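You operate a simulated robot arm through the tools that you are given. There is no shell and no other tool. Be economical: measure what you need, move in short steps, check, and stop when the job is done.

You are at the controls of a simulated robot arm. One attempt, no reset.

JOB
Switch the red trolley lever off. Take the white valve cap from the top of the narrow shelf and leave it on the front of the wooden bench. Take the black valve cap and put it on the top of the brown bench. Any order will do. The red trolley lever goes to its stop.

The check looks at the end state, three seconds after you hand in, the way a careful person would. Anything else that was tipped, shoved, dropped, spilled or broken makes it a failure. A push-on lid holds only when it is set on centred and level and pressed home; a screw cap is set on level and turned clockwise until tight.

ROBOT AND FRAMES
A 7-joint arm with a two-finger gripper on a trunk, on a base that drives. Base frame: it is fixed to the floor where the robot stands at the start and does not move with it; the origin is under the middle of the robot, x ahead of it, y to its left, z up. Lengths are in mm, angles in rad, forces in N, time in s.
With the tool pointing down near the work surface it reaches from about 300 to 800 mm from the robot's upright axis, wherever it stands. Its first joint turns from -2.897 to 2.897 rad. Places, roughly: black valve cap [-250, 2750, 750]; front of the wooden bench [-3800, 1500, 800]; red trolley lever [500, 0, 900]; top of the brown bench [1100, 1500, 800]; white valve cap [0, 2750, 750]. Payload 2.45 kg.
The TCP is the grasp point between the finger pads, 27 mm short of the fingertips. In the tool frame z runs along the fingers and y along their closing line. The gripper opens to 80 mm. The gripper's body begins 54 mm behind the TCP.
Orientation is told as [roll, pitch, yaw] about the base's x, y, z axes, in that order, counted from this pose: with the fingers straight down and closing along the base's y, the tool's x points along the base's -x, its y along +y and its z along -z.

CONTROLS
- The arm moves only by the tool move_arm. Its argument "motion" is a list of rows, each an object (a shift or turn left out is 0, a gripper value left out holds the last) with "travel": the shift along the base's x, y, z in mm, a list of three; "delta_rot": the turn, a rotation vector about the base's x, y, z in rad, a list of three; "claw": the gripper command, from -1 (fully open) to 1 (shut), values between in proportion. In form: [{"travel": [x, y, z], "delta_rot": [wx, wy, wz], "claw": claw}, ...]. A call has 1 to 20 rows; each row shifts and turns the commanded pose from where the row before left it. A row lasts 0.2 s, in which the tool goes at most 50 mm and 0.15 rad; a call with a longer step from one row to the next is refused whole, and so is a gripper value outside its range. A pose out of reach is approached as far as the arm can. The call stops where the force on the tool passes 40 N (or 10 N more than at its start, if that is more) or the arm is blocked; 0.2 s more then pass. Each finger travels about 153 mm/s and halts on what it meets, pressing with about 34 N; the grip force reading is that of the motor and also rises with nothing between the fingers. The clock runs only during rows and for 0.2 s after the last one: add rows that do not move to give the fingers time. It gives the time, the measured TCP pose, the force on the tool (base axes), the opening and the grip force at its end, in the units of the frame above (readings bear some noise), with the torque about the TCP (base axes, N m) and any sound that the robot's microphone picked up, and new pictures: "show" is both (left out), scene, wrist or none.
- Cameras (640 x 400 px; columns grow to the right, rows downward): "scene" is now at [47.2, 121.3, 1618.8]; the picture's right is [-0.13, -0.99, 0.00], its down [-0.81, 0.11, -0.58] and it looks along [0.58, -0.08, -0.81] (base axes); focal length 252 px, centre (320, 200). "wrist" rides on the gripper at [63, 12, -79] in the tool frame; the picture's right is [-0.19, 0.98, 0.00], its down [-0.72, -0.14, -0.68] and it looks along [-0.67, -0.13, 0.73] (tool axes); focal length 226 px, centre (320, 200). There is no depth. A picture from a camera that has moved, and an enlarged one, comes with that camera's place and axes in the base frame and with its lens. The place of the scene camera against the robot may be out by one fixed shift of up to 18 mm in any direction.
- raise_lower(by): slides the trunk up (or, below 0, down) by that many mm; the arm and the scene camera ride with it, the base frame stays. It gives what a move gives, with no picture.
- base_move(legs): drives the robot by 1 to 6 legs, each [ahead, turn to the left] in mm and rad, along the robot's own axes; the way and the turn of a leg run together, so that a leg with both is an arc; at most 1500 mm and 3.142 rad a leg. The arm and the cameras ride along, it lands a little off, and it stops where it bumps. It gives what a move gives, and a new picture of the scene camera.
- pan_tilt(pan, tilt): turns the head with the scene camera to pan (to the left, within 2.094 rad either way) and tilt (down, from -0.506 to 1.204), counted from straight ahead of the robot. It gives what a move gives, and a new picture of the scene camera.
- enlarge(camera, box): a new picture of the part [left, top, right, bottom] of that camera's present view, enlarged. No time passes.
- job_done(): hands the job in; it is judged then, once.

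Work in short steps. Places have to be worked out from the pictures, the camera data and where the tool is seen: move nearer, look again, correct. Check each grasp and each placing, and mend what went wrong. You have 165 turns and 260 pictures in all, those below and enlarged ones among them. Open the gripper and draw the arm clear of the work before you hand the job in, unless the task says otherwise; then end with one line.

The tools are called after "Emit:" as a command line: name --argument value ..., lists and objects as JSON in quotes. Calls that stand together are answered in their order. move_arm: Moves the arm, as the interface text tells. Its arguments: {"type":"object","properties":{"motion":{"type":"array","items":{"type":"object","properties":{"travel":{"type":"array","items":{"type":"number"}},"delta_rot":{"type":"array","items":{"type":"number"}},"claw":{"type":"number"}}}},"show":{"type":"string","enum":["both","scene","wrist","none"]}},"required":["motion"]} The other tools are called the same way: raise_lower (by) slides the trunk up or down; base_move (legs) drives the base; pan_tilt (pan, tilt) turns the head that bears the scene camera; enlarge (camera, box) takes an enlarged picture of a part of a camera's view; job_done () hands the job in.

At the start:

```text
t: 0.0
tool_pos: [552.2, 212.6, 973.9]
tool_rot: [0.0, -0.001, -0.001]
ft_force: [-0.4, -0.2, 0.7]
wrist_torque: [0.0, -0.02, 0.0]
gripper_width: 80.0
grasp_force: 0.1
trunk travel left (down, up): [-250.0, 290.0]
robot x, y, heading: [-3.4, 0.4, -0.002]
head pan, tilt: [-0.131, 0.949]
```

scene: 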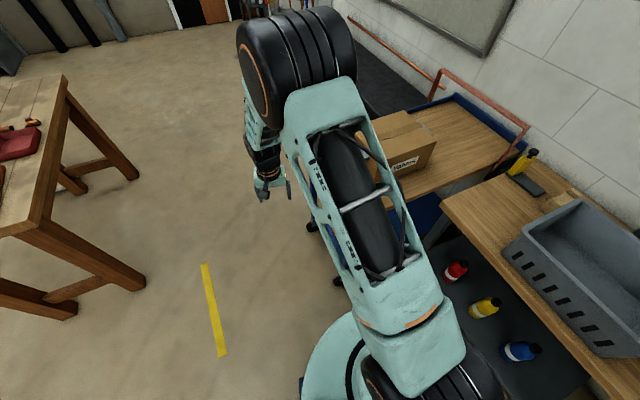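
wrist: 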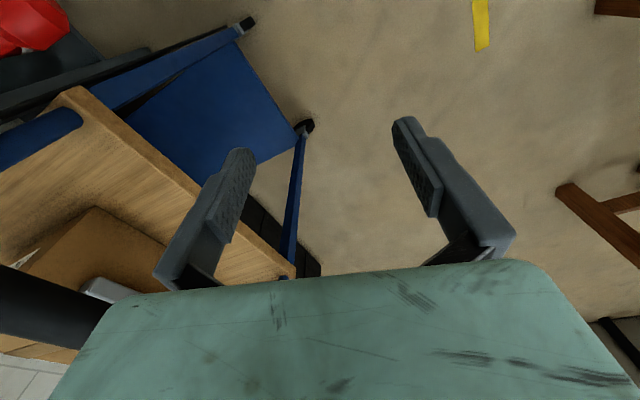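

The trolley with the box is ahead on the right, but no lever is visible yet. I'll pan the head to find it.

Emit:
pan_tilt --pan -0.5 --tilt 0.8

Emit:
pan_tilt --pan 1.5 --tilt 0.4

```text
t: 0.8
tool_pos: [552.8, 211.3, 973.0]
tool_rot: [0.0, 0.0, 0.0]
ft_force: [0.6, 0.4, 0.6]
wrist_torque: [0.0, -0.03, 0.02]
gripper_width: 79.8
grasp_force: 0.0
trunk travel left (down, up): [-250.0, 290.0]
robot x, y, heading: [-4.5, 2.5, 0.0]
head pan, tilt: [-0.499, 0.799]
camera scene: at [45.9, 92.2, 1630.3], right [-0.48, -0.88, 0.0], down [-0.63, 0.34, -0.7], along [0.61, -0.33, -0.72], focal length 252 px, centre (320, 200)
```

scene: 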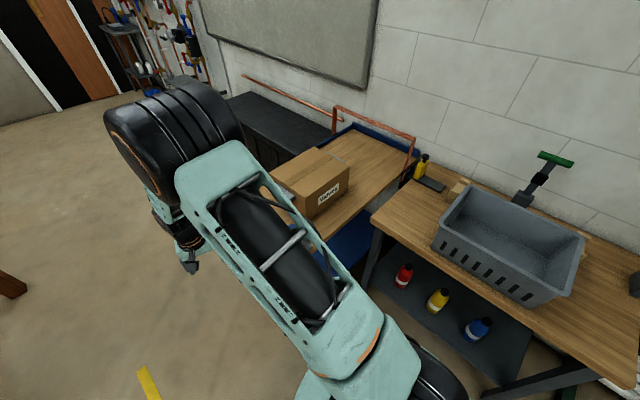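

```text
t: 2.8
tool_pos: [552.1, 212.1, 973.3]
tool_rot: [-0.001, -0.002, 0.0]
ft_force: [0.7, -0.4, 0.3]
wrist_torque: [0.0, 0.0, -0.01]
gripper_width: 80.0
grasp_force: 0.1
trunk travel left (down, up): [-250.0, 290.0]
robot x, y, heading: [-2.1, 0.5, -0.003]
head pan, tilt: [1.499, 0.4]
camera scene: at [-18.2, 223.2, 1665.4], right [1.0, -0.07, 0.0], down [-0.03, -0.39, -0.92], along [0.07, 0.92, -0.39], focal length 252 px, centre (320, 200)
```

scene: 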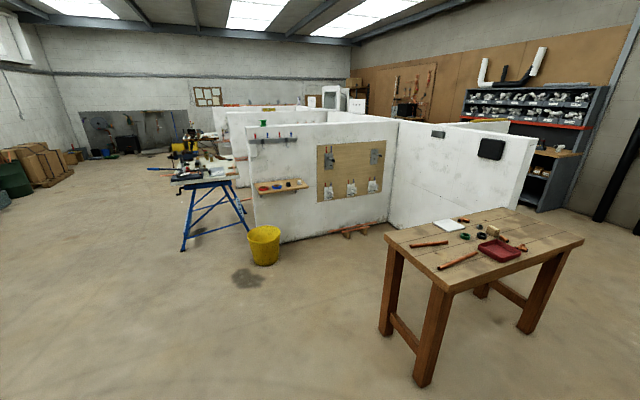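

The brown bench and the narrow wall shelf are both in view. I'll zoom in on them and look for the lever with other head angles.

Emit:
enlarge --camera "scene" --box '[230, 110, 400, 250]'

Emit:
enlarge --camera "scene" --box '[370, 190, 600, 334]'

Emit:
pan_tilt --pan 2.09 --tilt 0.4

Emit:
pan_tilt --pan -2.0 --tilt 0.4

Emit:
pan_tilt --pan -0.8 --tilt 0.7

```text
2.86 times, centred on (315, 180) of scene
camera zoom: at [-18.2, 223.2, 1665.4], right [1.0, -0.07, 0.0], down [-0.03, -0.39, -0.92], along [0.07, 0.92, -0.39], focal length 720 px, centre (334, 257)
```

zoom: 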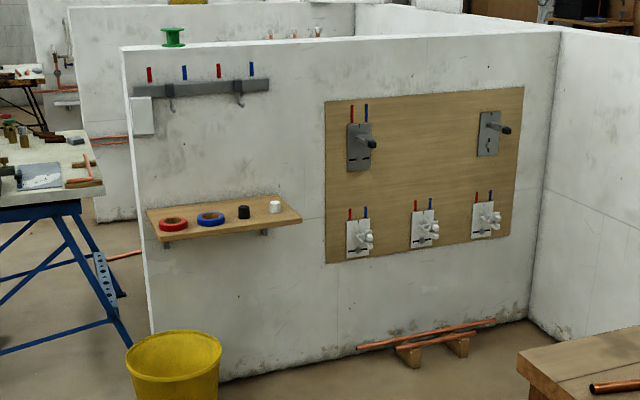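

```text
2.78 times, centred on (485, 262) of scene
camera zoom: at [-18.2, 223.2, 1665.4], right [1.0, -0.07, 0.0], down [-0.03, -0.39, -0.92], along [0.07, 0.92, -0.39], focal length 700 px, centre (-138, 28)
```

zoom: 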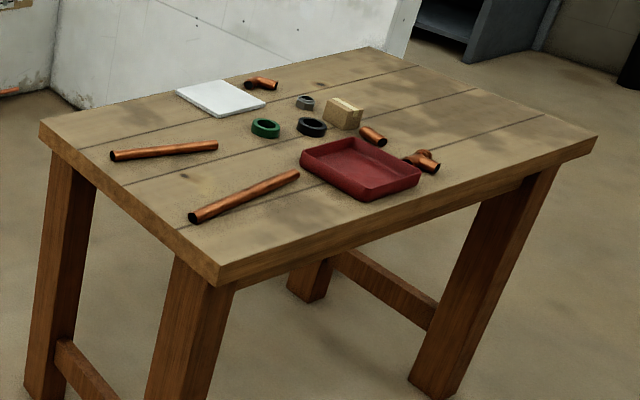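

```text
t: 3.8
tool_pos: [551.6, 211.8, 973.9]
tool_rot: [-0.001, 0.001, 0.0]
ft_force: [0.1, -0.5, 0.0]
wrist_torque: [0.02, -0.01, 0.03]
gripper_width: 80.3
grasp_force: 0.1
trunk travel left (down, up): [-250.0, 290.0]
robot x, y, heading: [1.2, -1.5, 0.004]
head pan, tilt: [2.089, 0.4]
camera scene: at [-70.7, 211.3, 1665.5], right [0.87, 0.49, 0.0], down [0.19, -0.34, -0.92], along [-0.46, 0.8, -0.39], focal length 252 px, centre (320, 200)
```

scene: 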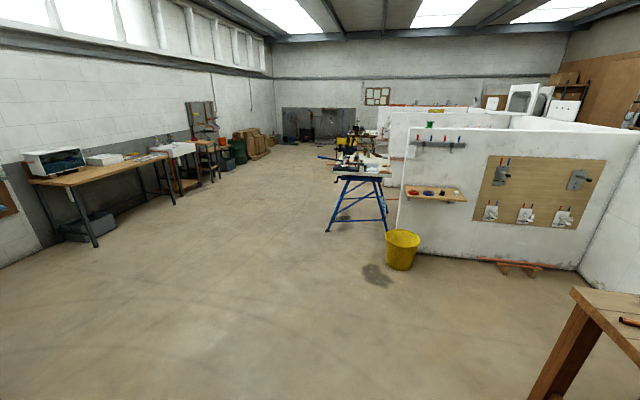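

```text
t: 7.1
tool_pos: [552.6, 212.9, 972.8]
tool_rot: [0.0, -0.002, -0.001]
ft_force: [-0.6, -0.1, -0.3]
wrist_torque: [0.01, 0.01, -0.02]
gripper_width: 80.1
grasp_force: 0.0
trunk travel left (down, up): [-250.0, 290.0]
robot x, y, heading: [1.5, -1.7, -0.001]
head pan, tilt: [-2.0, 0.4]
camera scene: at [-63.4, 46.5, 1665.5], right [-0.91, 0.42, 0.0], down [0.16, 0.35, -0.92], along [-0.38, -0.84, -0.39], focal length 252 px, centre (320, 200)
```

scene: 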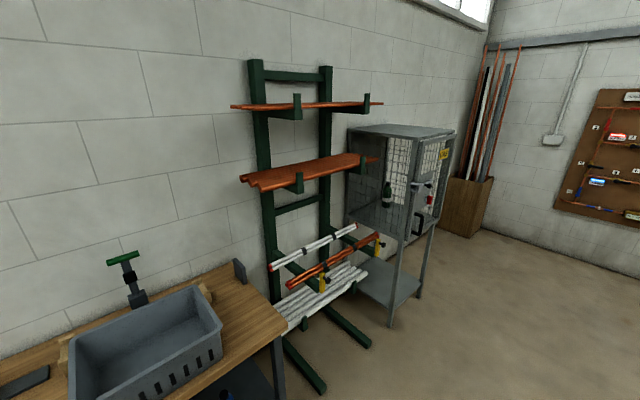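

```text
t: 8.5
tool_pos: [551.0, 212.2, 971.5]
tool_rot: [0.0, 0.0, -0.002]
ft_force: [0.1, -1.3, 0.0]
wrist_torque: [0.0, 0.02, 0.02]
gripper_width: 80.0
grasp_force: 0.1
trunk travel left (down, up): [-250.0, 290.0]
robot x, y, heading: [-0.8, -0.3, -0.002]
head pan, tilt: [-0.799, 0.7]
camera scene: at [34.3, 69.8, 1638.6], right [-0.72, -0.7, 0.0], down [-0.45, 0.46, -0.76], along [0.53, -0.55, -0.64], focal length 252 px, centre (320, 200)
```

scene: 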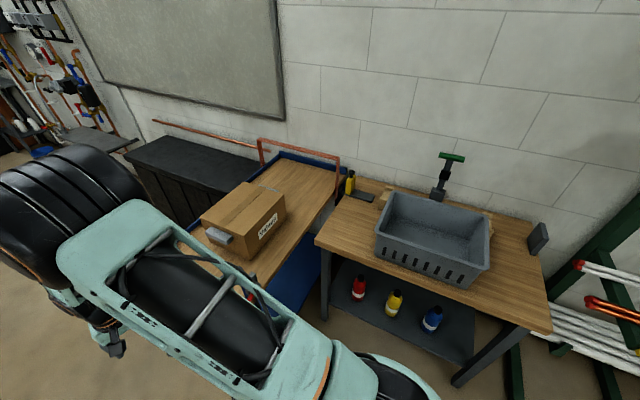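

The expected lever spot projects to about (225, 306) here, which is behind the arm near that red dot. I'll zoom there and raise the arm up and to the left to uncover it.

Emit:
enlarge --camera "scene" --box '[160, 200, 320, 330]'

Emit:
move_arm --motion '[{"travel": [-20, 45, 0]}, {"travel": [-20, 45, 0]}, {"travel": [-20, 45, 0]}, {"travel": [-20, 45, 0]}, {"travel": [-20, 45, 0]}, {"travel": [-20, 45, 0]}, {"travel": [-20, 45, 0]}]' --show "both"

```text
3.08 times, centred on (240, 265) of scene
camera zoom: at [34.3, 69.8, 1638.6], right [-0.72, -0.7, 0.0], down [-0.45, 0.46, -0.76], along [0.53, -0.55, -0.64], focal length 776 px, centre (566, 0)
```

zoom: 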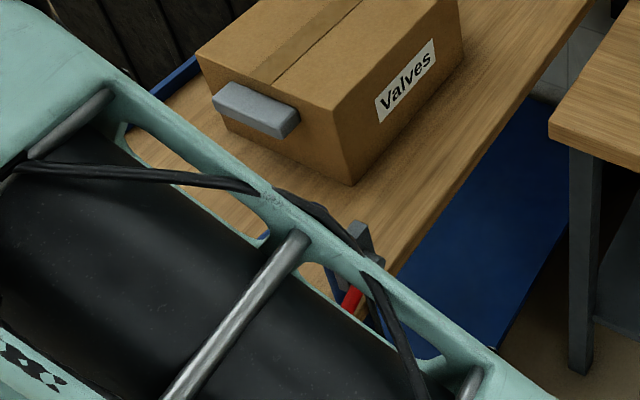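

```text
t: 10.1
tool_pos: [412.3, 524.7, 978.4]
tool_rot: [-0.001, 0.0, 0.0]
ft_force: [-0.5, -0.7, 0.0]
wrist_torque: [-0.01, 0.01, 0.0]
gripper_width: 79.9
grasp_force: 0.0
trunk travel left (down, up): [-250.0, 290.0]
robot x, y, heading: [-0.1, -1.1, -0.004]
head pan, tilt: [-0.799, 0.7]
camera scene: at [34.0, 70.6, 1638.6], right [-0.72, -0.7, 0.0], down [-0.45, 0.46, -0.77], along [0.53, -0.55, -0.64], focal length 252 px, centre (320, 200)
camera wrist: at [347.0, 536.1, 1055.8], right [0.19, 0.98, 0.0], down [0.72, -0.14, 0.68], along [0.67, -0.13, -0.73], focal length 226 px, centre (320, 200)
```

scene: 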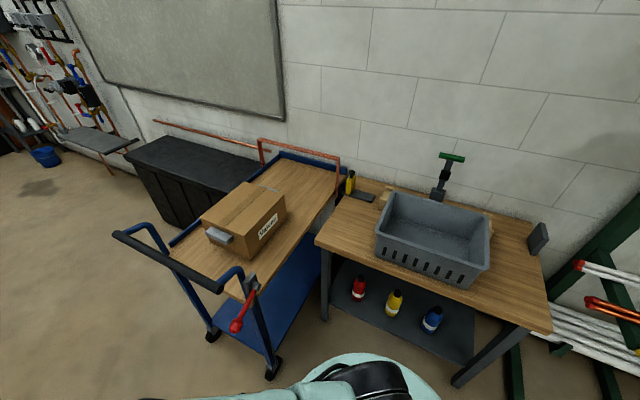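
wrist: 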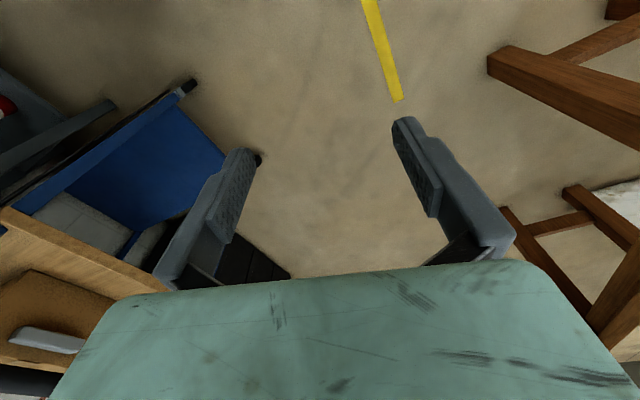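

The red lever on the trolley's corner is now visible. I'll zoom in.

Emit:
enlarge --camera "scene" --box '[190, 250, 310, 350]'

```text
4.00 times, centred on (250, 300) of scene
camera zoom: at [34.0, 70.6, 1638.6], right [-0.72, -0.7, 0.0], down [-0.45, 0.46, -0.77], along [0.53, -0.55, -0.64], focal length 1009 px, centre (600, -200)
```

zoom: 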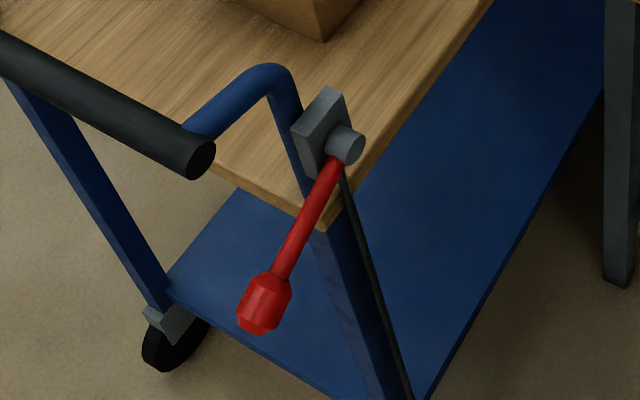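

The lever is mounted on the trolley's post and points toward the robot's left and down. I'll bring the wrist camera in front of it for a close look, staying well back from it in x.

Emit:
move_arm --motion '[{"travel": [-10, -40, 12]}, {"travel": [-10, -40, 12]}, {"travel": [-10, -40, 12]}, {"travel": [-10, -40, 12]}, {"travel": [-10, -40, 12]}, {"travel": [-10, -40, 12]}, {"travel": [0, -45, 0]}, {"travel": [0, -45, 0]}, {"travel": [0, -45, 0]}, {"travel": [0, -45, 0]}, {"travel": [0, -45, 0]}]'

```text
t: 12.5
tool_pos: [350.5, 59.6, 1044.8]
tool_rot: [0.001, 0.0, 0.0]
ft_force: [0.0, 0.4, -0.1]
wrist_torque: [-0.03, 0.0, -0.01]
gripper_width: 80.0
grasp_force: 0.1
trunk travel left (down, up): [-250.0, 290.0]
robot x, y, heading: [0.1, -1.1, -0.002]
head pan, tilt: [-0.799, 0.7]
camera scene: at [34.0, 69.0, 1638.6], right [-0.72, -0.7, 0.0], down [-0.45, 0.46, -0.76], along [0.53, -0.55, -0.64], focal length 252 px, centre (320, 200)
camera wrist: at [286.4, 71.6, 1122.3], right [0.19, 0.98, 0.0], down [0.72, -0.14, 0.68], along [0.67, -0.13, -0.73], focal length 226 px, centre (320, 200)
```

scene: 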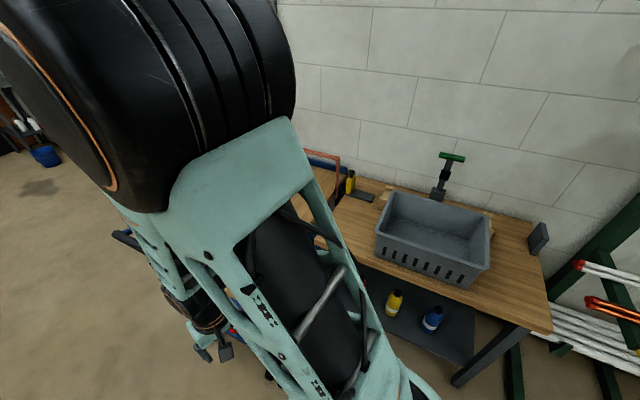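
wrist: 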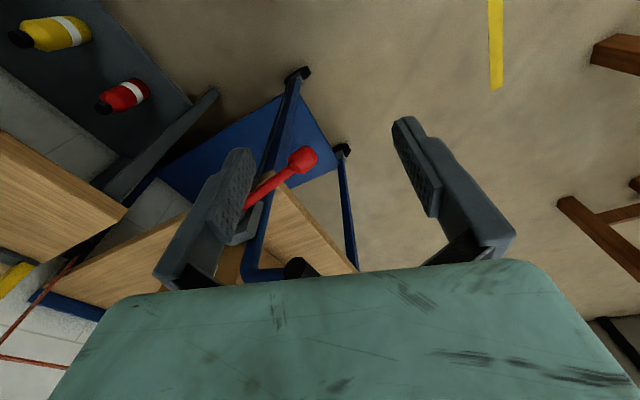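

The left finger covers the hub. I'll shift sideways so the plate shows between the fingers.

Emit:
move_arm --motion '[{"travel": [0, -45, 0]}, {"travel": [0, -45, 0]}, {"travel": [0, -10, 0]}]' --show "wrist"

Emit:
enlarge --camera "wrist" --box '[230, 100, 430, 280]'

```text
t: 13.3
tool_pos: [353.2, -36.2, 1046.1]
tool_rot: [-0.001, 0.001, 0.0]
ft_force: [-0.2, 0.3, 0.6]
wrist_torque: [0.0, 0.0, -0.02]
gripper_width: 80.0
grasp_force: 0.1
trunk travel left (down, up): [-250.0, 290.0]
robot x, y, heading: [-1.0, -1.0, -0.001]
head pan, tilt: [-0.799, 0.7]
camera wrist: at [288.9, -25.1, 1123.8], right [0.19, 0.98, 0.0], down [0.72, -0.14, 0.68], along [0.67, -0.13, -0.73], focal length 226 px, centre (320, 200)
```

wrist: 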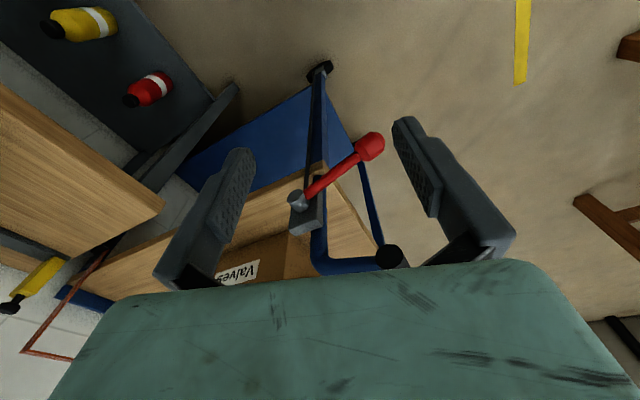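

```text
2.22 times, centred on (330, 190) of wrist
camera zoom: at [288.9, -25.1, 1123.8], right [0.19, 0.98, 0.0], down [0.72, -0.14, 0.68], along [0.67, -0.13, -0.73], focal length 502 px, centre (298, 222)
```

zoom: 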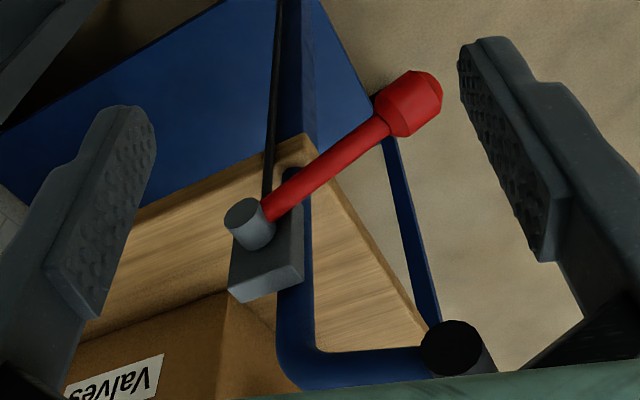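

The knob triangulates to about (460, 15, 845) and the hub to about (496, -100, 890). I'll check the plate closely for ON/OFF marks or stops.

Emit:
enlarge --camera "wrist" --box '[270, 160, 350, 250]'

Emit:
move_arm --motion '[{"travel": [0, 0, -40]}, {"travel": [0, -40, -40]}, {"travel": [0, -40, -40]}, {"delta_rot": [0, -0.14, 0]}, {"delta_rot": [0, -0.14, 0]}, {"delta_rot": [0, -0.14, 0]}, {"delta_rot": [0, -0.14, 0]}]' --show "wrist"

```text
4.44 times, centred on (310, 205) of wrist
camera zoom: at [288.9, -25.1, 1123.8], right [0.19, 0.98, 0.0], down [0.72, -0.14, 0.68], along [0.67, -0.13, -0.73], focal length 1005 px, centre (364, 178)
```

zoom: 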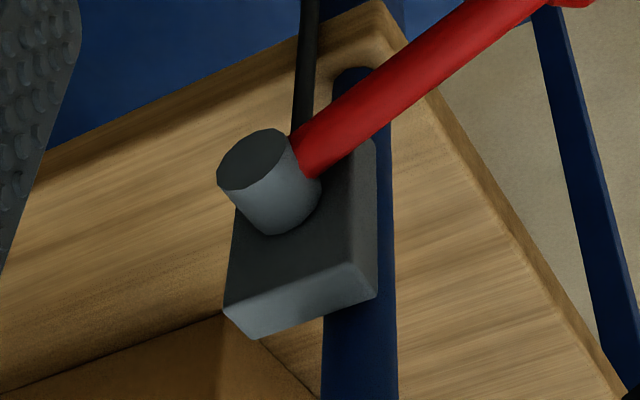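

```text
refused: row 2 steps farther than a row can; nothing moved
```

There are no marks, so I'll test which way it moves. The handle's end is just above the knob, so a horizontal tool pointing +x is best. I'll back the base up by 200 mm to make room.

Emit:
base_move --legs '[[-200, 0]]'

```text
t: 14.9
tool_pos: [149.7, -36.6, 1046.3]
tool_rot: [0.0, -0.001, 0.003]
ft_force: [-0.1, -0.1, 0.3]
wrist_torque: [-0.03, -0.01, 0.03]
gripper_width: 80.1
grasp_force: 0.0
trunk travel left (down, up): [-250.0, 290.0]
robot x, y, heading: [-203.7, 0.1, 0.005]
head pan, tilt: [-0.799, 0.7]
camera scene: at [-168.4, 70.2, 1638.7], right [-0.71, -0.7, 0.0], down [-0.45, 0.46, -0.77], along [0.54, -0.55, -0.64], focal length 252 px, centre (320, 200)
```

scene: 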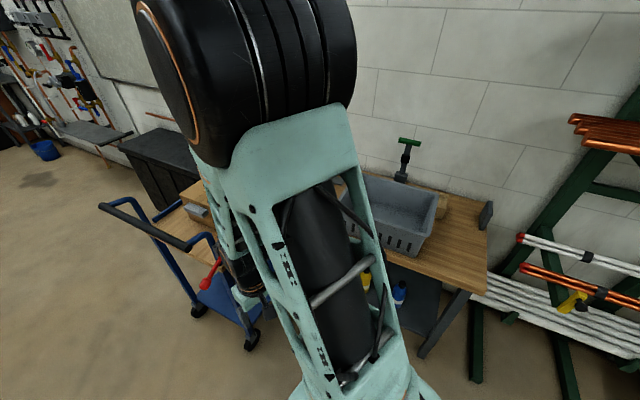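

I'll pitch the tool to horizontal (pointing +x) and bring it to about (290, 15, 900), in front of the knob.

Emit:
move_arm --motion '[{"travel": [12, 4, -12], "delta_rot": [0, -0.1428, 0]}, {"travel": [12, 5, -12], "delta_rot": [0, -0.1428, 0]}, {"travel": [12, 5, -12], "delta_rot": [0, -0.1428, 0]}, {"travel": [12, 5, -12], "delta_rot": [0, -0.1428, 0]}, {"travel": [12, 5, -12], "delta_rot": [0, -0.1428, 0]}, {"travel": [12, 5, -12], "delta_rot": [0, -0.1428, 0]}, {"travel": [12, 5, -12], "delta_rot": [0, -0.1428, 0]}, {"travel": [12, 5, -12], "delta_rot": [0, -0.1428, 0]}, {"travel": [12, 5, -12], "delta_rot": [0, -0.1428, 0]}, {"travel": [12, 5, -12], "delta_rot": [0, -0.1428, 0]}, {"travel": [12, 5, -12], "delta_rot": [0, -0.1428, 0]}]'

```text
t: 17.3
tool_pos: [323.6, 14.2, 909.9]
tool_rot: [-2.477, -1.567, 2.479]
ft_force: [0.6, -0.2, -0.5]
wrist_torque: [-0.04, -0.02, 0.04]
gripper_width: 80.3
grasp_force: 0.0
out of reach, approached as far as the arm can: row 2, 3, 4, 5
trunk travel left (down, up): [-250.0, 290.0]
robot x, y, heading: [-201.3, -2.1, 0.007]
head pan, tilt: [-0.799, 0.7]
camera scene: at [-167.3, 70.1, 1638.6], right [-0.71, -0.7, 0.0], down [-0.45, 0.46, -0.76], along [0.54, -0.55, -0.64], focal length 252 px, centre (320, 200)
camera wrist: at [243.4, 25.3, 844.6], right [0.0, 0.98, 0.19], down [-0.68, -0.14, 0.72], along [0.73, -0.13, 0.67], focal length 226 px, centre (320, 200)
```

scene: 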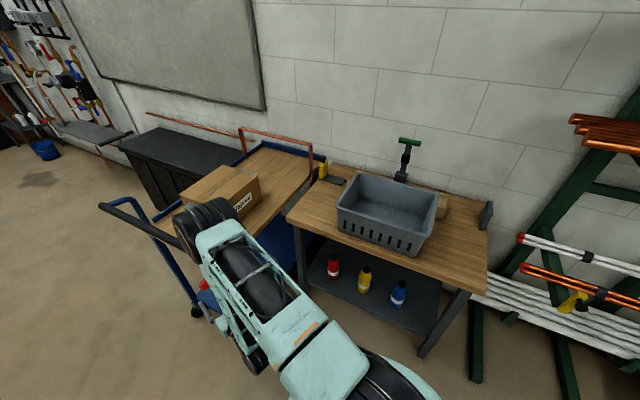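
wrist: 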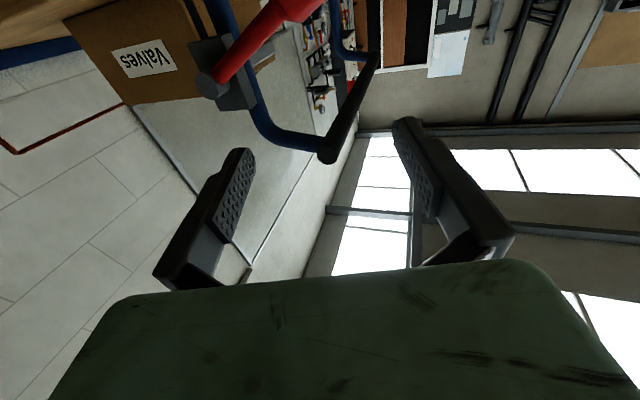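

Both pictures agree: knob at about (460, 5, 850) and hub at about (494, -100, 895). I'll close the fingers, slide in just above the knob, then press down gently to test.

Emit:
move_arm --motion '[{"claw": 1}, {"claw": 1, "travel": [0, -10, 0]}, {"claw": 1, "travel": [40, 0, 0]}, {"travel": [40, 0, 0]}, {"travel": [40, 0, 0]}, {"travel": [10, 0, 0]}]'

```text
t: 18.7
tool_pos: [452.8, 2.5, 907.2]
tool_rot: [-0.933, -1.569, 0.933]
ft_force: [0.2, 0.2, -0.2]
wrist_torque: [0.02, -0.03, 0.0]
gripper_width: 0.0
grasp_force: 29.8
trunk travel left (down, up): [-250.0, 290.0]
robot x, y, heading: [-203.0, 2.4, 0.003]
head pan, tilt: [-0.799, 0.7]
camera scene: at [-167.3, 70.2, 1638.6], right [-0.71, -0.7, 0.0], down [-0.45, 0.46, -0.76], along [0.54, -0.55, -0.64], focal length 252 px, centre (320, 200)
camera wrist: at [372.6, 14.5, 842.0], right [0.0, 0.98, 0.19], down [-0.68, -0.14, 0.72], along [0.73, -0.13, 0.67], focal length 226 px, centre (320, 200)
```

scene: 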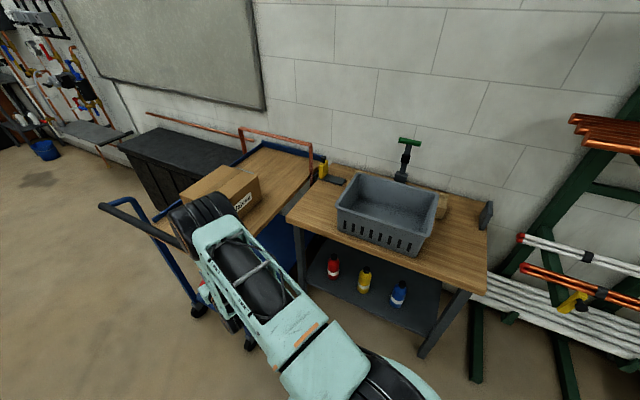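
wrist: 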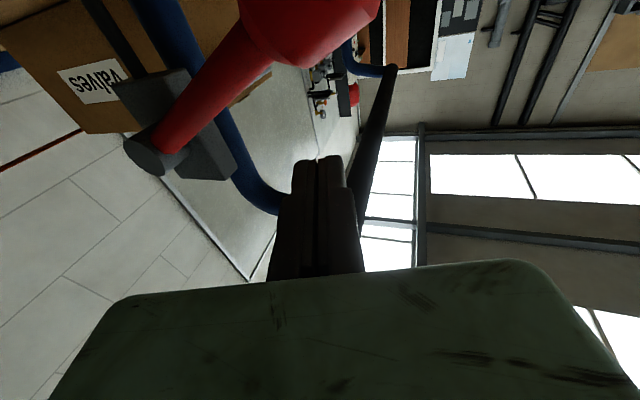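

I'm above the knob. Pressing down in small steps.

Emit:
move_arm --motion '[{"travel": [0, 0, -10]}, {"travel": [0, 0, -10]}, {"travel": [0, 0, -10]}, {"travel": [0, 0, -10]}, {"travel": [0, 0, -6]}]' --show "wrist"

```text
t: 19.9
tool_pos: [451.1, 4.5, 869.3]
tool_rot: [-3.033, -1.558, 3.031]
ft_force: [-6.3, -1.7, 36.7]
wrist_torque: [0.11, -0.3, -0.06]
gripper_width: 0.0
grasp_force: 30.0
trunk travel left (down, up): [-250.0, 290.0]
robot x, y, heading: [-200.8, 2.9, 0.002]
head pan, tilt: [-0.799, 0.7]
camera wrist: at [373.5, 16.1, 803.1], right [0.0, 0.98, 0.19], down [-0.69, -0.14, 0.71], along [0.72, -0.13, 0.68], focal length 226 px, centre (320, 200)
```

wrist: 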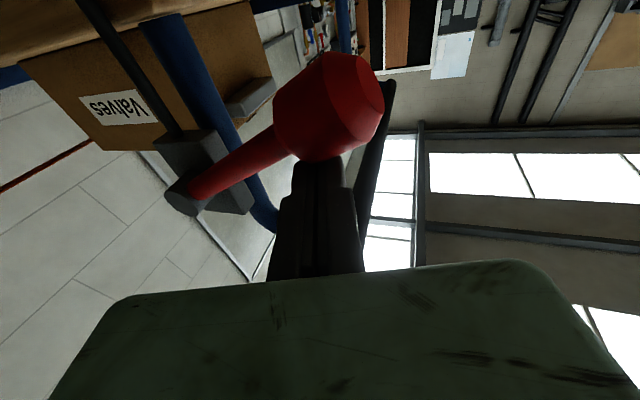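

It resists hard with no motion, so this is the lower stop and off must be upward. I'll back out, go beneath the knob and push up.

Emit:
move_arm --motion '[{"travel": [0, 0, 15]}, {"travel": [-45, 0, 5]}, {"travel": [-45, 0, 0]}, {"travel": [0, 0, -45]}, {"travel": [0, 0, -45]}, {"travel": [45, 0, 0]}, {"travel": [40, 0, 0]}]' --show "both"

```text
t: 21.5
tool_pos: [445.3, 2.2, 795.3]
tool_rot: [-0.977, -1.568, 0.978]
ft_force: [0.9, 0.2, -0.2]
wrist_torque: [0.01, -0.02, 0.01]
gripper_width: 0.1
grasp_force: 29.4
trunk travel left (down, up): [-250.0, 290.0]
robot x, y, heading: [-203.4, 2.2, 0.008]
head pan, tilt: [-0.799, 0.7]
camera scene: at [-167.4, 70.1, 1638.6], right [-0.71, -0.7, 0.0], down [-0.45, 0.46, -0.76], along [0.54, -0.55, -0.64], focal length 252 px, centre (320, 200)
camera wrist: at [366.1, 13.6, 729.5], right [0.0, 0.98, 0.19], down [-0.68, -0.14, 0.72], along [0.73, -0.13, 0.67], focal length 226 px, centre (320, 200)
```

scene: 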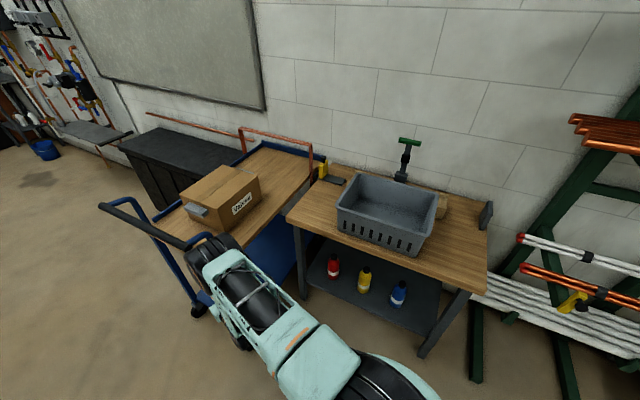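
wrist: 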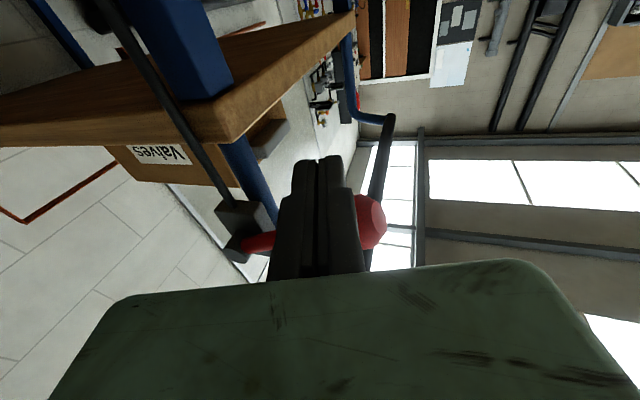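

I'm below the knob. Pushing up now in small steps.

Emit:
move_arm --motion '[{"travel": [0, 0, 12]}, {"travel": [0, 0, 12]}, {"travel": [0, 0, 12]}, {"travel": [0, 0, 12]}, {"travel": [0, 0, 12]}]' --show "wrist"

```text
t: 22.7
tool_pos: [447.6, 4.2, 853.2]
tool_rot: [-1.372, -1.569, 1.372]
ft_force: [-0.6, 0.3, -1.4]
wrist_torque: [0.02, 0.01, 0.01]
gripper_width: 0.1
grasp_force: 29.7
trunk travel left (down, up): [-250.0, 290.0]
robot x, y, heading: [-198.3, -0.4, 0.004]
head pan, tilt: [-0.799, 0.7]
camera wrist: at [367.2, 15.0, 787.8], right [0.0, 0.98, 0.19], down [-0.68, -0.14, 0.72], along [0.73, -0.13, 0.67], focal length 226 px, centre (320, 200)
```

wrist: 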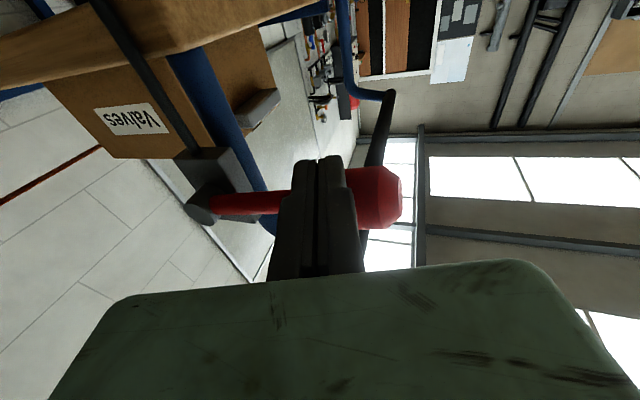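

The lever lifts freely. I'll follow the arc upward.

Emit:
move_arm --motion '[{"travel": [0, -2, 11]}, {"travel": [0, -1, 12]}, {"travel": [0, 0, 12]}, {"travel": [0, 0, 12]}, {"travel": [0, -3, 11]}, {"travel": [0, -4, 11]}, {"travel": [0, -4, 11]}]' --show "both"

```text
t: 24.3
tool_pos: [443.6, -4.8, 922.8]
tool_rot: [-0.01, -1.547, 0.011]
ft_force: [1.5, -1.4, -17.0]
wrist_torque: [-0.14, 0.24, -0.06]
gripper_width: 0.0
grasp_force: 29.5
trunk travel left (down, up): [-250.0, 290.0]
robot x, y, heading: [-198.6, 0.3, 0.004]
head pan, tilt: [-0.799, 0.7]
stopped in row 7: the force on the tool passed its limit at 47 N (the readings are from after the stop); the commanded pose is now the measured one
camera scene: at [-166.0, 69.5, 1638.5], right [-0.71, -0.7, 0.0], down [-0.45, 0.46, -0.76], along [0.53, -0.55, -0.65], focal length 252 px, centre (320, 200)
camera wrist: at [362.5, 6.0, 860.1], right [0.0, 0.98, 0.19], down [-0.66, -0.14, 0.74], along [0.75, -0.13, 0.65], focal length 226 px, centre (320, 200)
```

scene: 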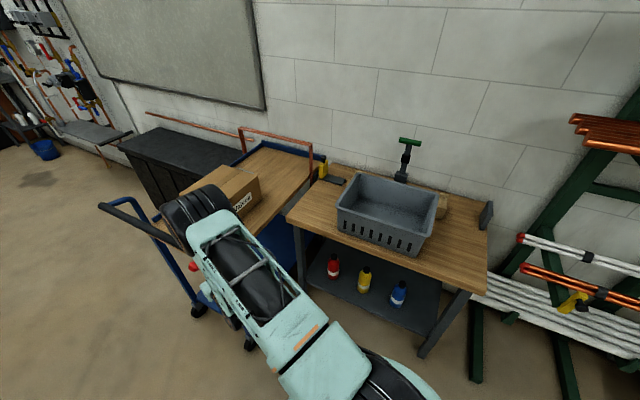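
wrist: 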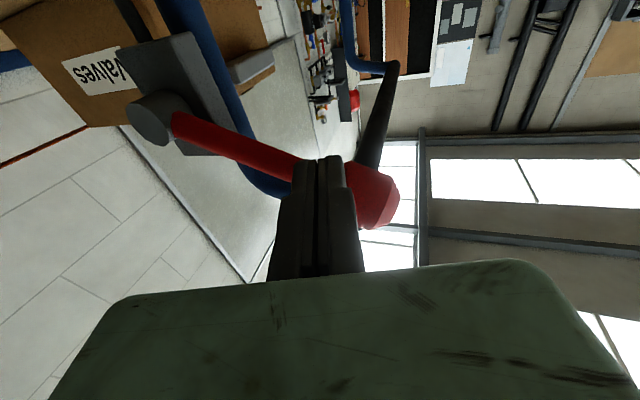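

It stopped at about +25°, symmetric with the start. I'll push once more along the arc to confirm it's the stop.

Emit:
move_arm --motion '[{"travel": [0, -1, 4]}, {"travel": [0, -1, 3]}, {"travel": [0, -1, 3]}]' --show "wrist"

```text
t: 24.9
tool_pos: [441.0, -6.3, 924.7]
tool_rot: [-0.011, -1.534, 0.013]
ft_force: [-1.9, -2.5, -12.3]
wrist_torque: [-0.08, 0.13, -0.04]
gripper_width: 0.0
grasp_force: 29.9
trunk travel left (down, up): [-250.0, 290.0]
robot x, y, heading: [-203.4, 1.0, 0.004]
head pan, tilt: [-0.799, 0.7]
stopped in row 2: the force on the tool passed its limit at 43 N (the readings are from after the stop); the commanded pose is now the measured one
camera wrist: at [358.9, 4.8, 862.4], right [0.0, 0.98, 0.19], down [-0.65, -0.14, 0.74], along [0.76, -0.13, 0.64], focal length 226 px, centre (320, 200)
```

wrist: 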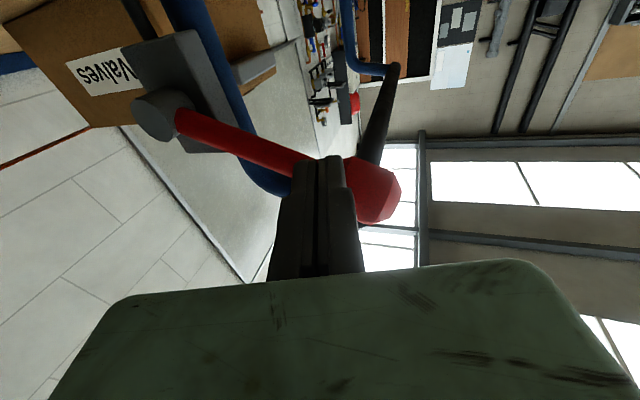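

It's firmly at the stop. I'll lower off slightly, withdraw straight back, and check that the lever stays up.

Emit:
move_arm --motion '[{"travel": [0, 0, -12]}, {"travel": [-40, 0, 0]}, {"travel": [-45, 0, 0]}, {"travel": [-45, 0, 0]}, {"travel": [0, 0, 0]}]' --show "both"

```text
t: 26.1
tool_pos: [312.3, -6.4, 914.3]
tool_rot: [-0.016, -1.538, 0.017]
ft_force: [0.1, -0.2, 0.3]
wrist_torque: [0.03, -0.02, 0.0]
gripper_width: 0.0
grasp_force: 30.0
trunk travel left (down, up): [-250.0, 290.0]
robot x, y, heading: [-202.7, -0.2, 0.001]
head pan, tilt: [-0.799, 0.7]
camera scene: at [-167.6, 70.1, 1638.6], right [-0.71, -0.7, 0.0], down [-0.45, 0.46, -0.76], along [0.54, -0.55, -0.64], focal length 252 px, centre (320, 200)
camera wrist: at [230.2, 5.5, 851.6], right [0.0, 0.98, 0.19], down [-0.66, -0.14, 0.74], along [0.75, -0.13, 0.64], focal length 226 px, centre (320, 200)
```

scene: 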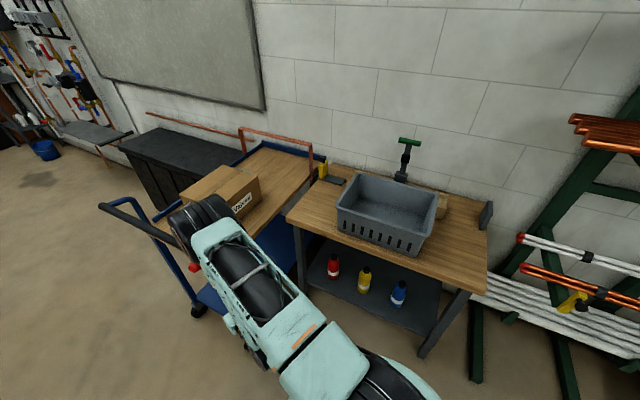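
wrist: 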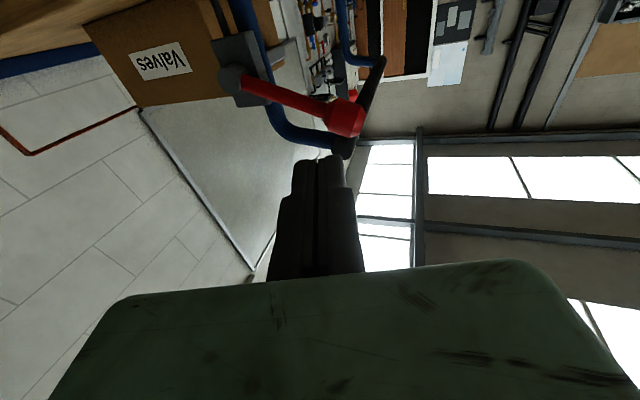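

The lever stays up at off. Now I'll return the tool to vertical and pull it back and up, ready to drive.

Emit:
move_arm --motion '[{"travel": [-5, 4, 15], "delta_rot": [0, 0.14, 0]}, {"travel": [-5, 4, 15], "delta_rot": [0, 0.14, 0]}, {"travel": [-5, 4, 15], "delta_rot": [0, 0.14, 0]}, {"travel": [-5, 4, 15], "delta_rot": [0, 0.14, 0]}, {"travel": [-5, 4, 15], "delta_rot": [0, 0.14, 0]}, {"travel": [-5, 4, 15], "delta_rot": [0, 0.14, 0]}, {"travel": [-5, 4, 15], "delta_rot": [0, 0.14, 0]}, {"travel": [-5, 4, 15], "delta_rot": [0, 0.14, 0]}, {"travel": [-5, 4, 15], "delta_rot": [0, 0.14, 0]}, {"travel": [-5, 4, 15], "delta_rot": [0, 0.14, 0]}, {"travel": [-5, 4, 15], "delta_rot": [0, 0.14, 0], "claw": -1}, {"travel": [0, 0, 0]}]' --show "scene"

```text
t: 28.7
tool_pos: [260.0, 37.7, 1079.6]
tool_rot: [0.003, 0.004, -0.001]
ft_force: [0.3, -0.6, -0.5]
wrist_torque: [-0.02, -0.01, 0.02]
gripper_width: 79.9
grasp_force: 0.1
trunk travel left (down, up): [-250.0, 290.0]
robot x, y, heading: [-204.6, 2.6, 0.002]
head pan, tilt: [-0.799, 0.7]
camera scene: at [-167.6, 70.1, 1638.6], right [-0.71, -0.7, 0.0], down [-0.45, 0.46, -0.76], along [0.54, -0.55, -0.64], focal length 252 px, centre (320, 200)
```

scene: 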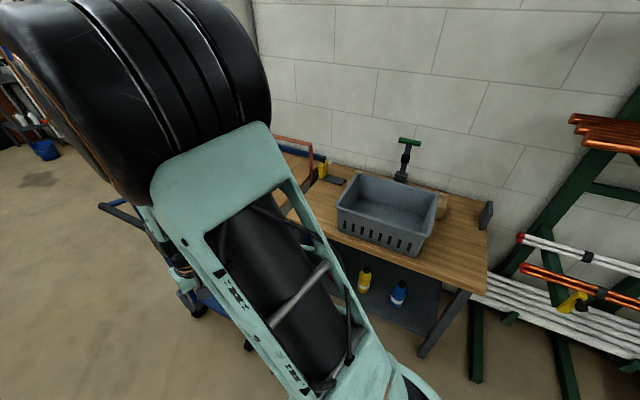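

Now I'll turn toward the shelf and drive most of the way.

Emit:
base_move --legs '[[0, 1.52], [1300, 0]]'

Emit:
pan_tilt --pan -0.3 --tilt 0.6

```text
t: 38.8
tool_pos: [-109.9, 1721.6, 1079.6]
tool_rot: [0.004, 0.001, 1.486]
ft_force: [0.2, 0.7, 0.7]
wrist_torque: [0.01, -0.05, 0.01]
gripper_width: 80.0
grasp_force: 0.0
trunk travel left (down, up): [-250.0, 290.0]
robot x, y, heading: [-113.9, 1258.1, 1.491]
head pan, tilt: [-0.799, 0.7]
camera scene: at [-192.7, 1296.2, 1638.6], right [0.64, -0.77, 0.0], down [-0.5, -0.41, -0.76], along [0.59, 0.49, -0.64], focal length 252 px, centre (320, 200)
```

scene: 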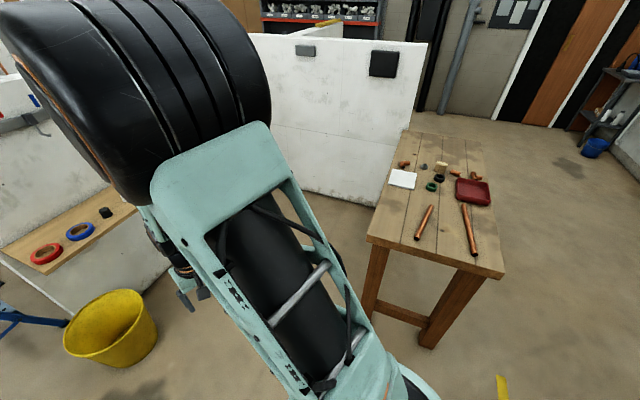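

```text
t: 39.8
tool_pos: [-108.9, 1722.1, 1078.5]
tool_rot: [0.002, 0.002, 1.483]
ft_force: [0.6, 0.2, -0.4]
wrist_torque: [-0.02, -0.02, 0.01]
gripper_width: 80.1
grasp_force: 0.0
trunk travel left (down, up): [-250.0, 290.0]
robot x, y, heading: [-110.1, 1257.9, 1.49]
head pan, tilt: [-0.3, 0.6]
camera scene: at [-225.2, 1324.0, 1647.2], right [0.93, -0.37, 0.0], down [-0.21, -0.52, -0.82], along [0.31, 0.76, -0.57], focal length 252 px, centre (320, 200)
```

scene: 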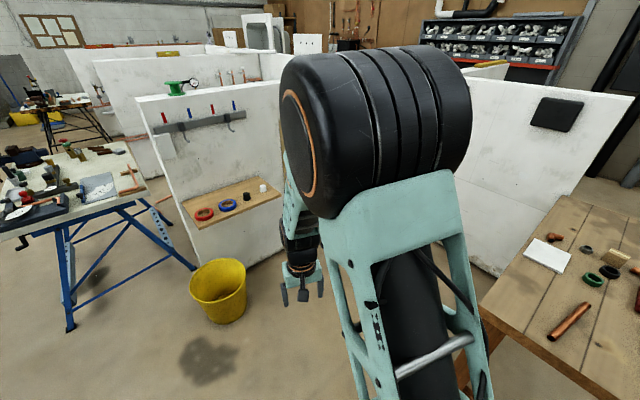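

The shelf wall is skewed about 17°, with the caps near (-40, 2775) and (-157, 2707) and the bucket near (-465, 2440). I'll drive to about (55, 2150) and face the wall squarely.

Emit:
base_move --legs '[[0, -0.1], [900, 0], [0, 0.46]]'

Emit:
pan_tilt --pan 0.5 --tilt 0.9

```text
t: 46.4
tool_pos: [-114.2, 2578.9, 1080.7]
tool_rot: [0.005, 0.0, 1.849]
ft_force: [0.0, 0.3, -0.1]
wrist_torque: [0.02, -0.01, -0.01]
gripper_width: 80.0
grasp_force: 0.2
trunk travel left (down, up): [-250.0, 290.0]
robot x, y, heading: [49.4, 2145.1, 1.853]
head pan, tilt: [-0.3, 0.6]
camera scene: at [-84.0, 2166.6, 1647.2], right [1.0, -0.02, 0.0], down [-0.01, -0.56, -0.82], along [0.01, 0.82, -0.57], focal length 252 px, centre (320, 200)
```

scene: 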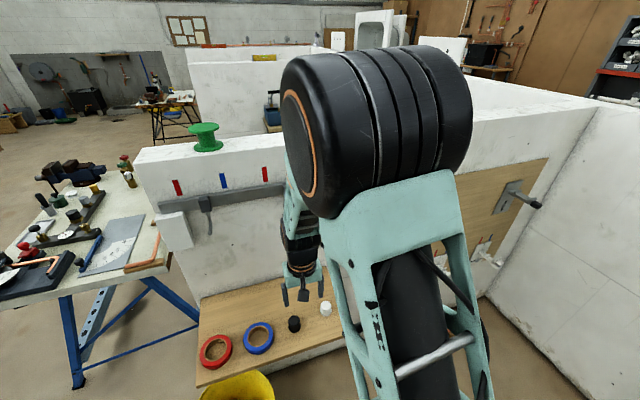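

```text
t: 47.5
tool_pos: [-114.6, 2578.7, 1079.7]
tool_rot: [0.004, 0.002, 1.847]
ft_force: [-1.0, 0.3, -0.3]
wrist_torque: [0.01, 0.0, -0.03]
gripper_width: 80.0
grasp_force: 0.1
trunk travel left (down, up): [-250.0, 290.0]
robot x, y, heading: [49.7, 2145.6, 1.855]
head pan, tilt: [0.499, 0.901]
camera scene: at [-138.5, 2131.9, 1622.5], right [0.71, 0.7, 0.0], down [0.55, -0.56, -0.62], along [-0.44, 0.44, -0.78], focal length 252 px, centre (320, 200)
```

scene: 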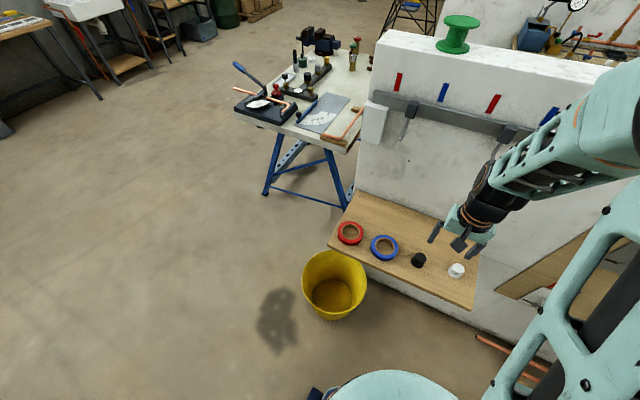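

The caps are at about white (-52, 2724) and black (-171, 2665). I'll lower the tool over the white cap's area and use the wrist camera to pin it down.

Emit:
move_arm --motion '[{"travel": [12, 18, -36]}, {"travel": [12, 18, -36]}, {"travel": [12, 18, -36]}, {"travel": [12, 18, -36]}, {"travel": [12, 18, -36]}]' --show "both"

```text
t: 48.7
tool_pos: [-53.8, 2668.3, 899.2]
tool_rot: [0.004, 0.001, 1.848]
ft_force: [0.5, -0.2, -0.3]
wrist_torque: [0.01, 0.01, -0.02]
gripper_width: 80.1
grasp_force: 0.0
trunk travel left (down, up): [-250.0, 290.0]
robot x, y, heading: [50.1, 2147.1, 1.85]
head pan, tilt: [0.499, 0.901]
camera scene: at [-138.5, 2132.3, 1622.4], right [0.71, 0.7, 0.0], down [0.55, -0.56, -0.62], along [-0.44, 0.44, -0.78], focal length 252 px, centre (320, 200)
camera wrist: at [-49.2, 2603.7, 977.1], right [-1.0, -0.08, 0.0], down [-0.06, 0.73, 0.68], along [-0.06, 0.68, -0.73], focal length 226 px, centre (320, 200)
```

scene: 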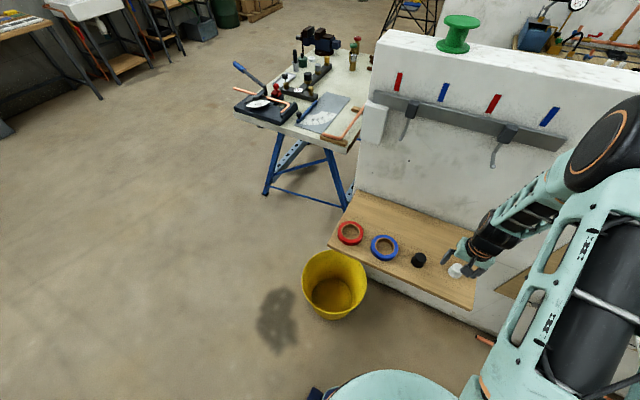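
wrist: 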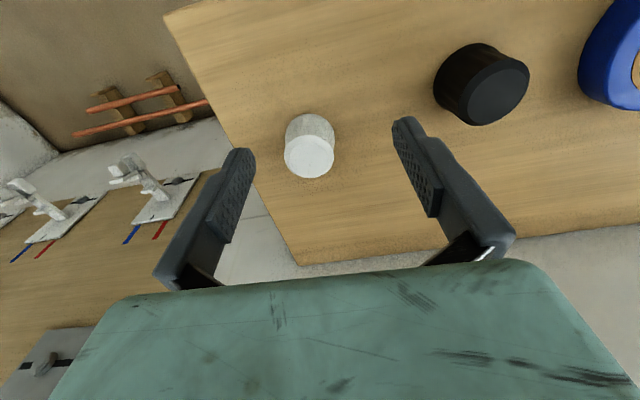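

The white cap is in view between the fingers. A second viewpoint will fix its height.

Emit:
move_arm --motion '[{"travel": [0, 45, 0]}]' --show "wrist"

```text
t: 49.1
tool_pos: [-56.5, 2713.9, 899.1]
tool_rot: [0.004, 0.003, 1.849]
ft_force: [-0.4, -0.5, 0.6]
wrist_torque: [0.0, -0.01, 0.02]
gripper_width: 80.0
grasp_force: 0.1
trunk travel left (down, up): [-250.0, 290.0]
robot x, y, heading: [47.9, 2145.4, 1.854]
head pan, tilt: [0.499, 0.901]
camera wrist: at [-51.4, 2647.9, 976.9], right [-1.0, -0.08, 0.0], down [-0.06, 0.73, 0.68], along [-0.06, 0.68, -0.73], focal length 226 px, centre (320, 200)
```

wrist: 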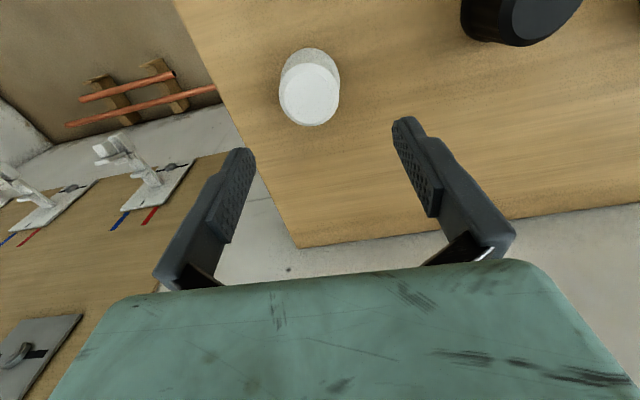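

The white cap's top is at about (-50, 2695, 835). I'll move over it and descend partway to check.

Emit:
move_arm --motion '[{"travel": [5, -19, 0]}, {"travel": [0, 0, -18]}, {"travel": [0, 0, -12]}]' --show "wrist"

```text
t: 49.9
tool_pos: [-50.1, 2695.6, 868.5]
tool_rot: [0.003, 0.001, 1.847]
ft_force: [0.5, -0.2, -0.1]
wrist_torque: [-0.01, -0.01, 0.0]
gripper_width: 80.0
grasp_force: 0.0
trunk travel left (down, up): [-250.0, 290.0]
robot x, y, heading: [49.4, 2147.7, 1.852]
head pan, tilt: [0.499, 0.901]
camera wrist: at [-45.1, 2630.3, 946.8], right [-1.0, -0.08, 0.0], down [-0.06, 0.73, 0.68], along [-0.06, 0.68, -0.73], focal length 226 px, centre (320, 200)
```

wrist: 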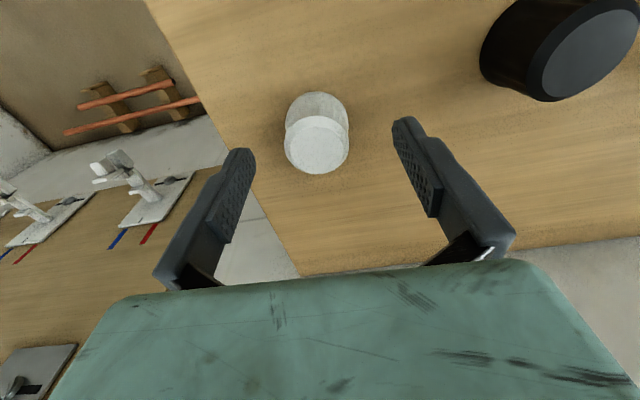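

Refined: the cap is at (-49, 2697) with its top at about 829 and the shelf at about 791. Descending to TCP z≈825 and closing.

Emit:
move_arm --motion '[{"travel": [1, 1, -15]}, {"travel": [0, 0, -15]}, {"travel": [0, 0, -12]}, {"claw": 1}, {"claw": 1}, {"claw": 1}]' --show "wrist"

```text
t: 50.7
tool_pos: [-45.5, 2696.9, 836.3]
tool_rot: [0.0, -0.002, 1.845]
ft_force: [2.9, -11.0, 26.9]
wrist_torque: [-0.45, -0.64, -0.18]
gripper_width: 73.4
grasp_force: 0.0
trunk travel left (down, up): [-250.0, 290.0]
robot x, y, heading: [51.8, 2145.6, 1.858]
head pan, tilt: [0.499, 0.901]
stopped in row 3: the force on the tool passed its limit at 60 N (the readings are from after the stop); the commanded pose is now the measured one
camera wrist: at [-41.4, 2631.4, 914.4], right [-1.0, -0.08, 0.0], down [-0.06, 0.73, 0.68], along [-0.06, 0.68, -0.73], focal length 226 px, centre (320, 200)
```

wrist: 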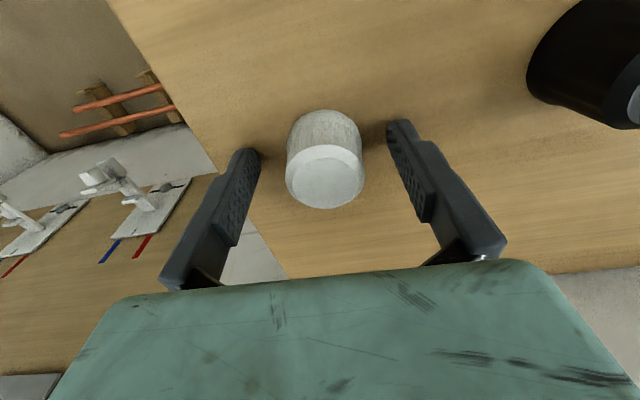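

The tips touched the shelf at z≈810. I'll lift 4 mm and close.

Emit:
move_arm --motion '[{"travel": [-3, 0, 5]}, {"claw": 1}, {"claw": 1}, {"claw": 1}]' --show "wrist"

```text
t: 51.7
tool_pos: [-51.1, 2699.1, 838.5]
tool_rot: [0.001, -0.001, 1.848]
ft_force: [0.7, 0.3, -0.2]
wrist_torque: [0.0, 0.01, 0.02]
gripper_width: 38.0
grasp_force: 33.9
trunk travel left (down, up): [-250.0, 290.0]
robot x, y, heading: [47.7, 2144.8, 1.854]
head pan, tilt: [0.499, 0.901]
camera wrist: at [-45.6, 2633.9, 916.5], right [-1.0, -0.08, 0.0], down [-0.06, 0.73, 0.68], along [-0.06, 0.68, -0.73], focal length 226 px, centre (320, 200)
```

wrist: 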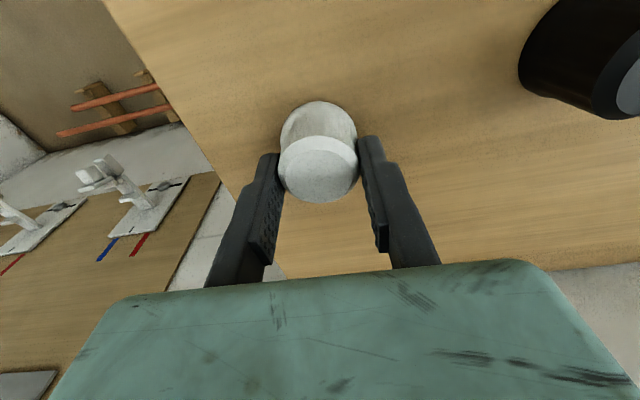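

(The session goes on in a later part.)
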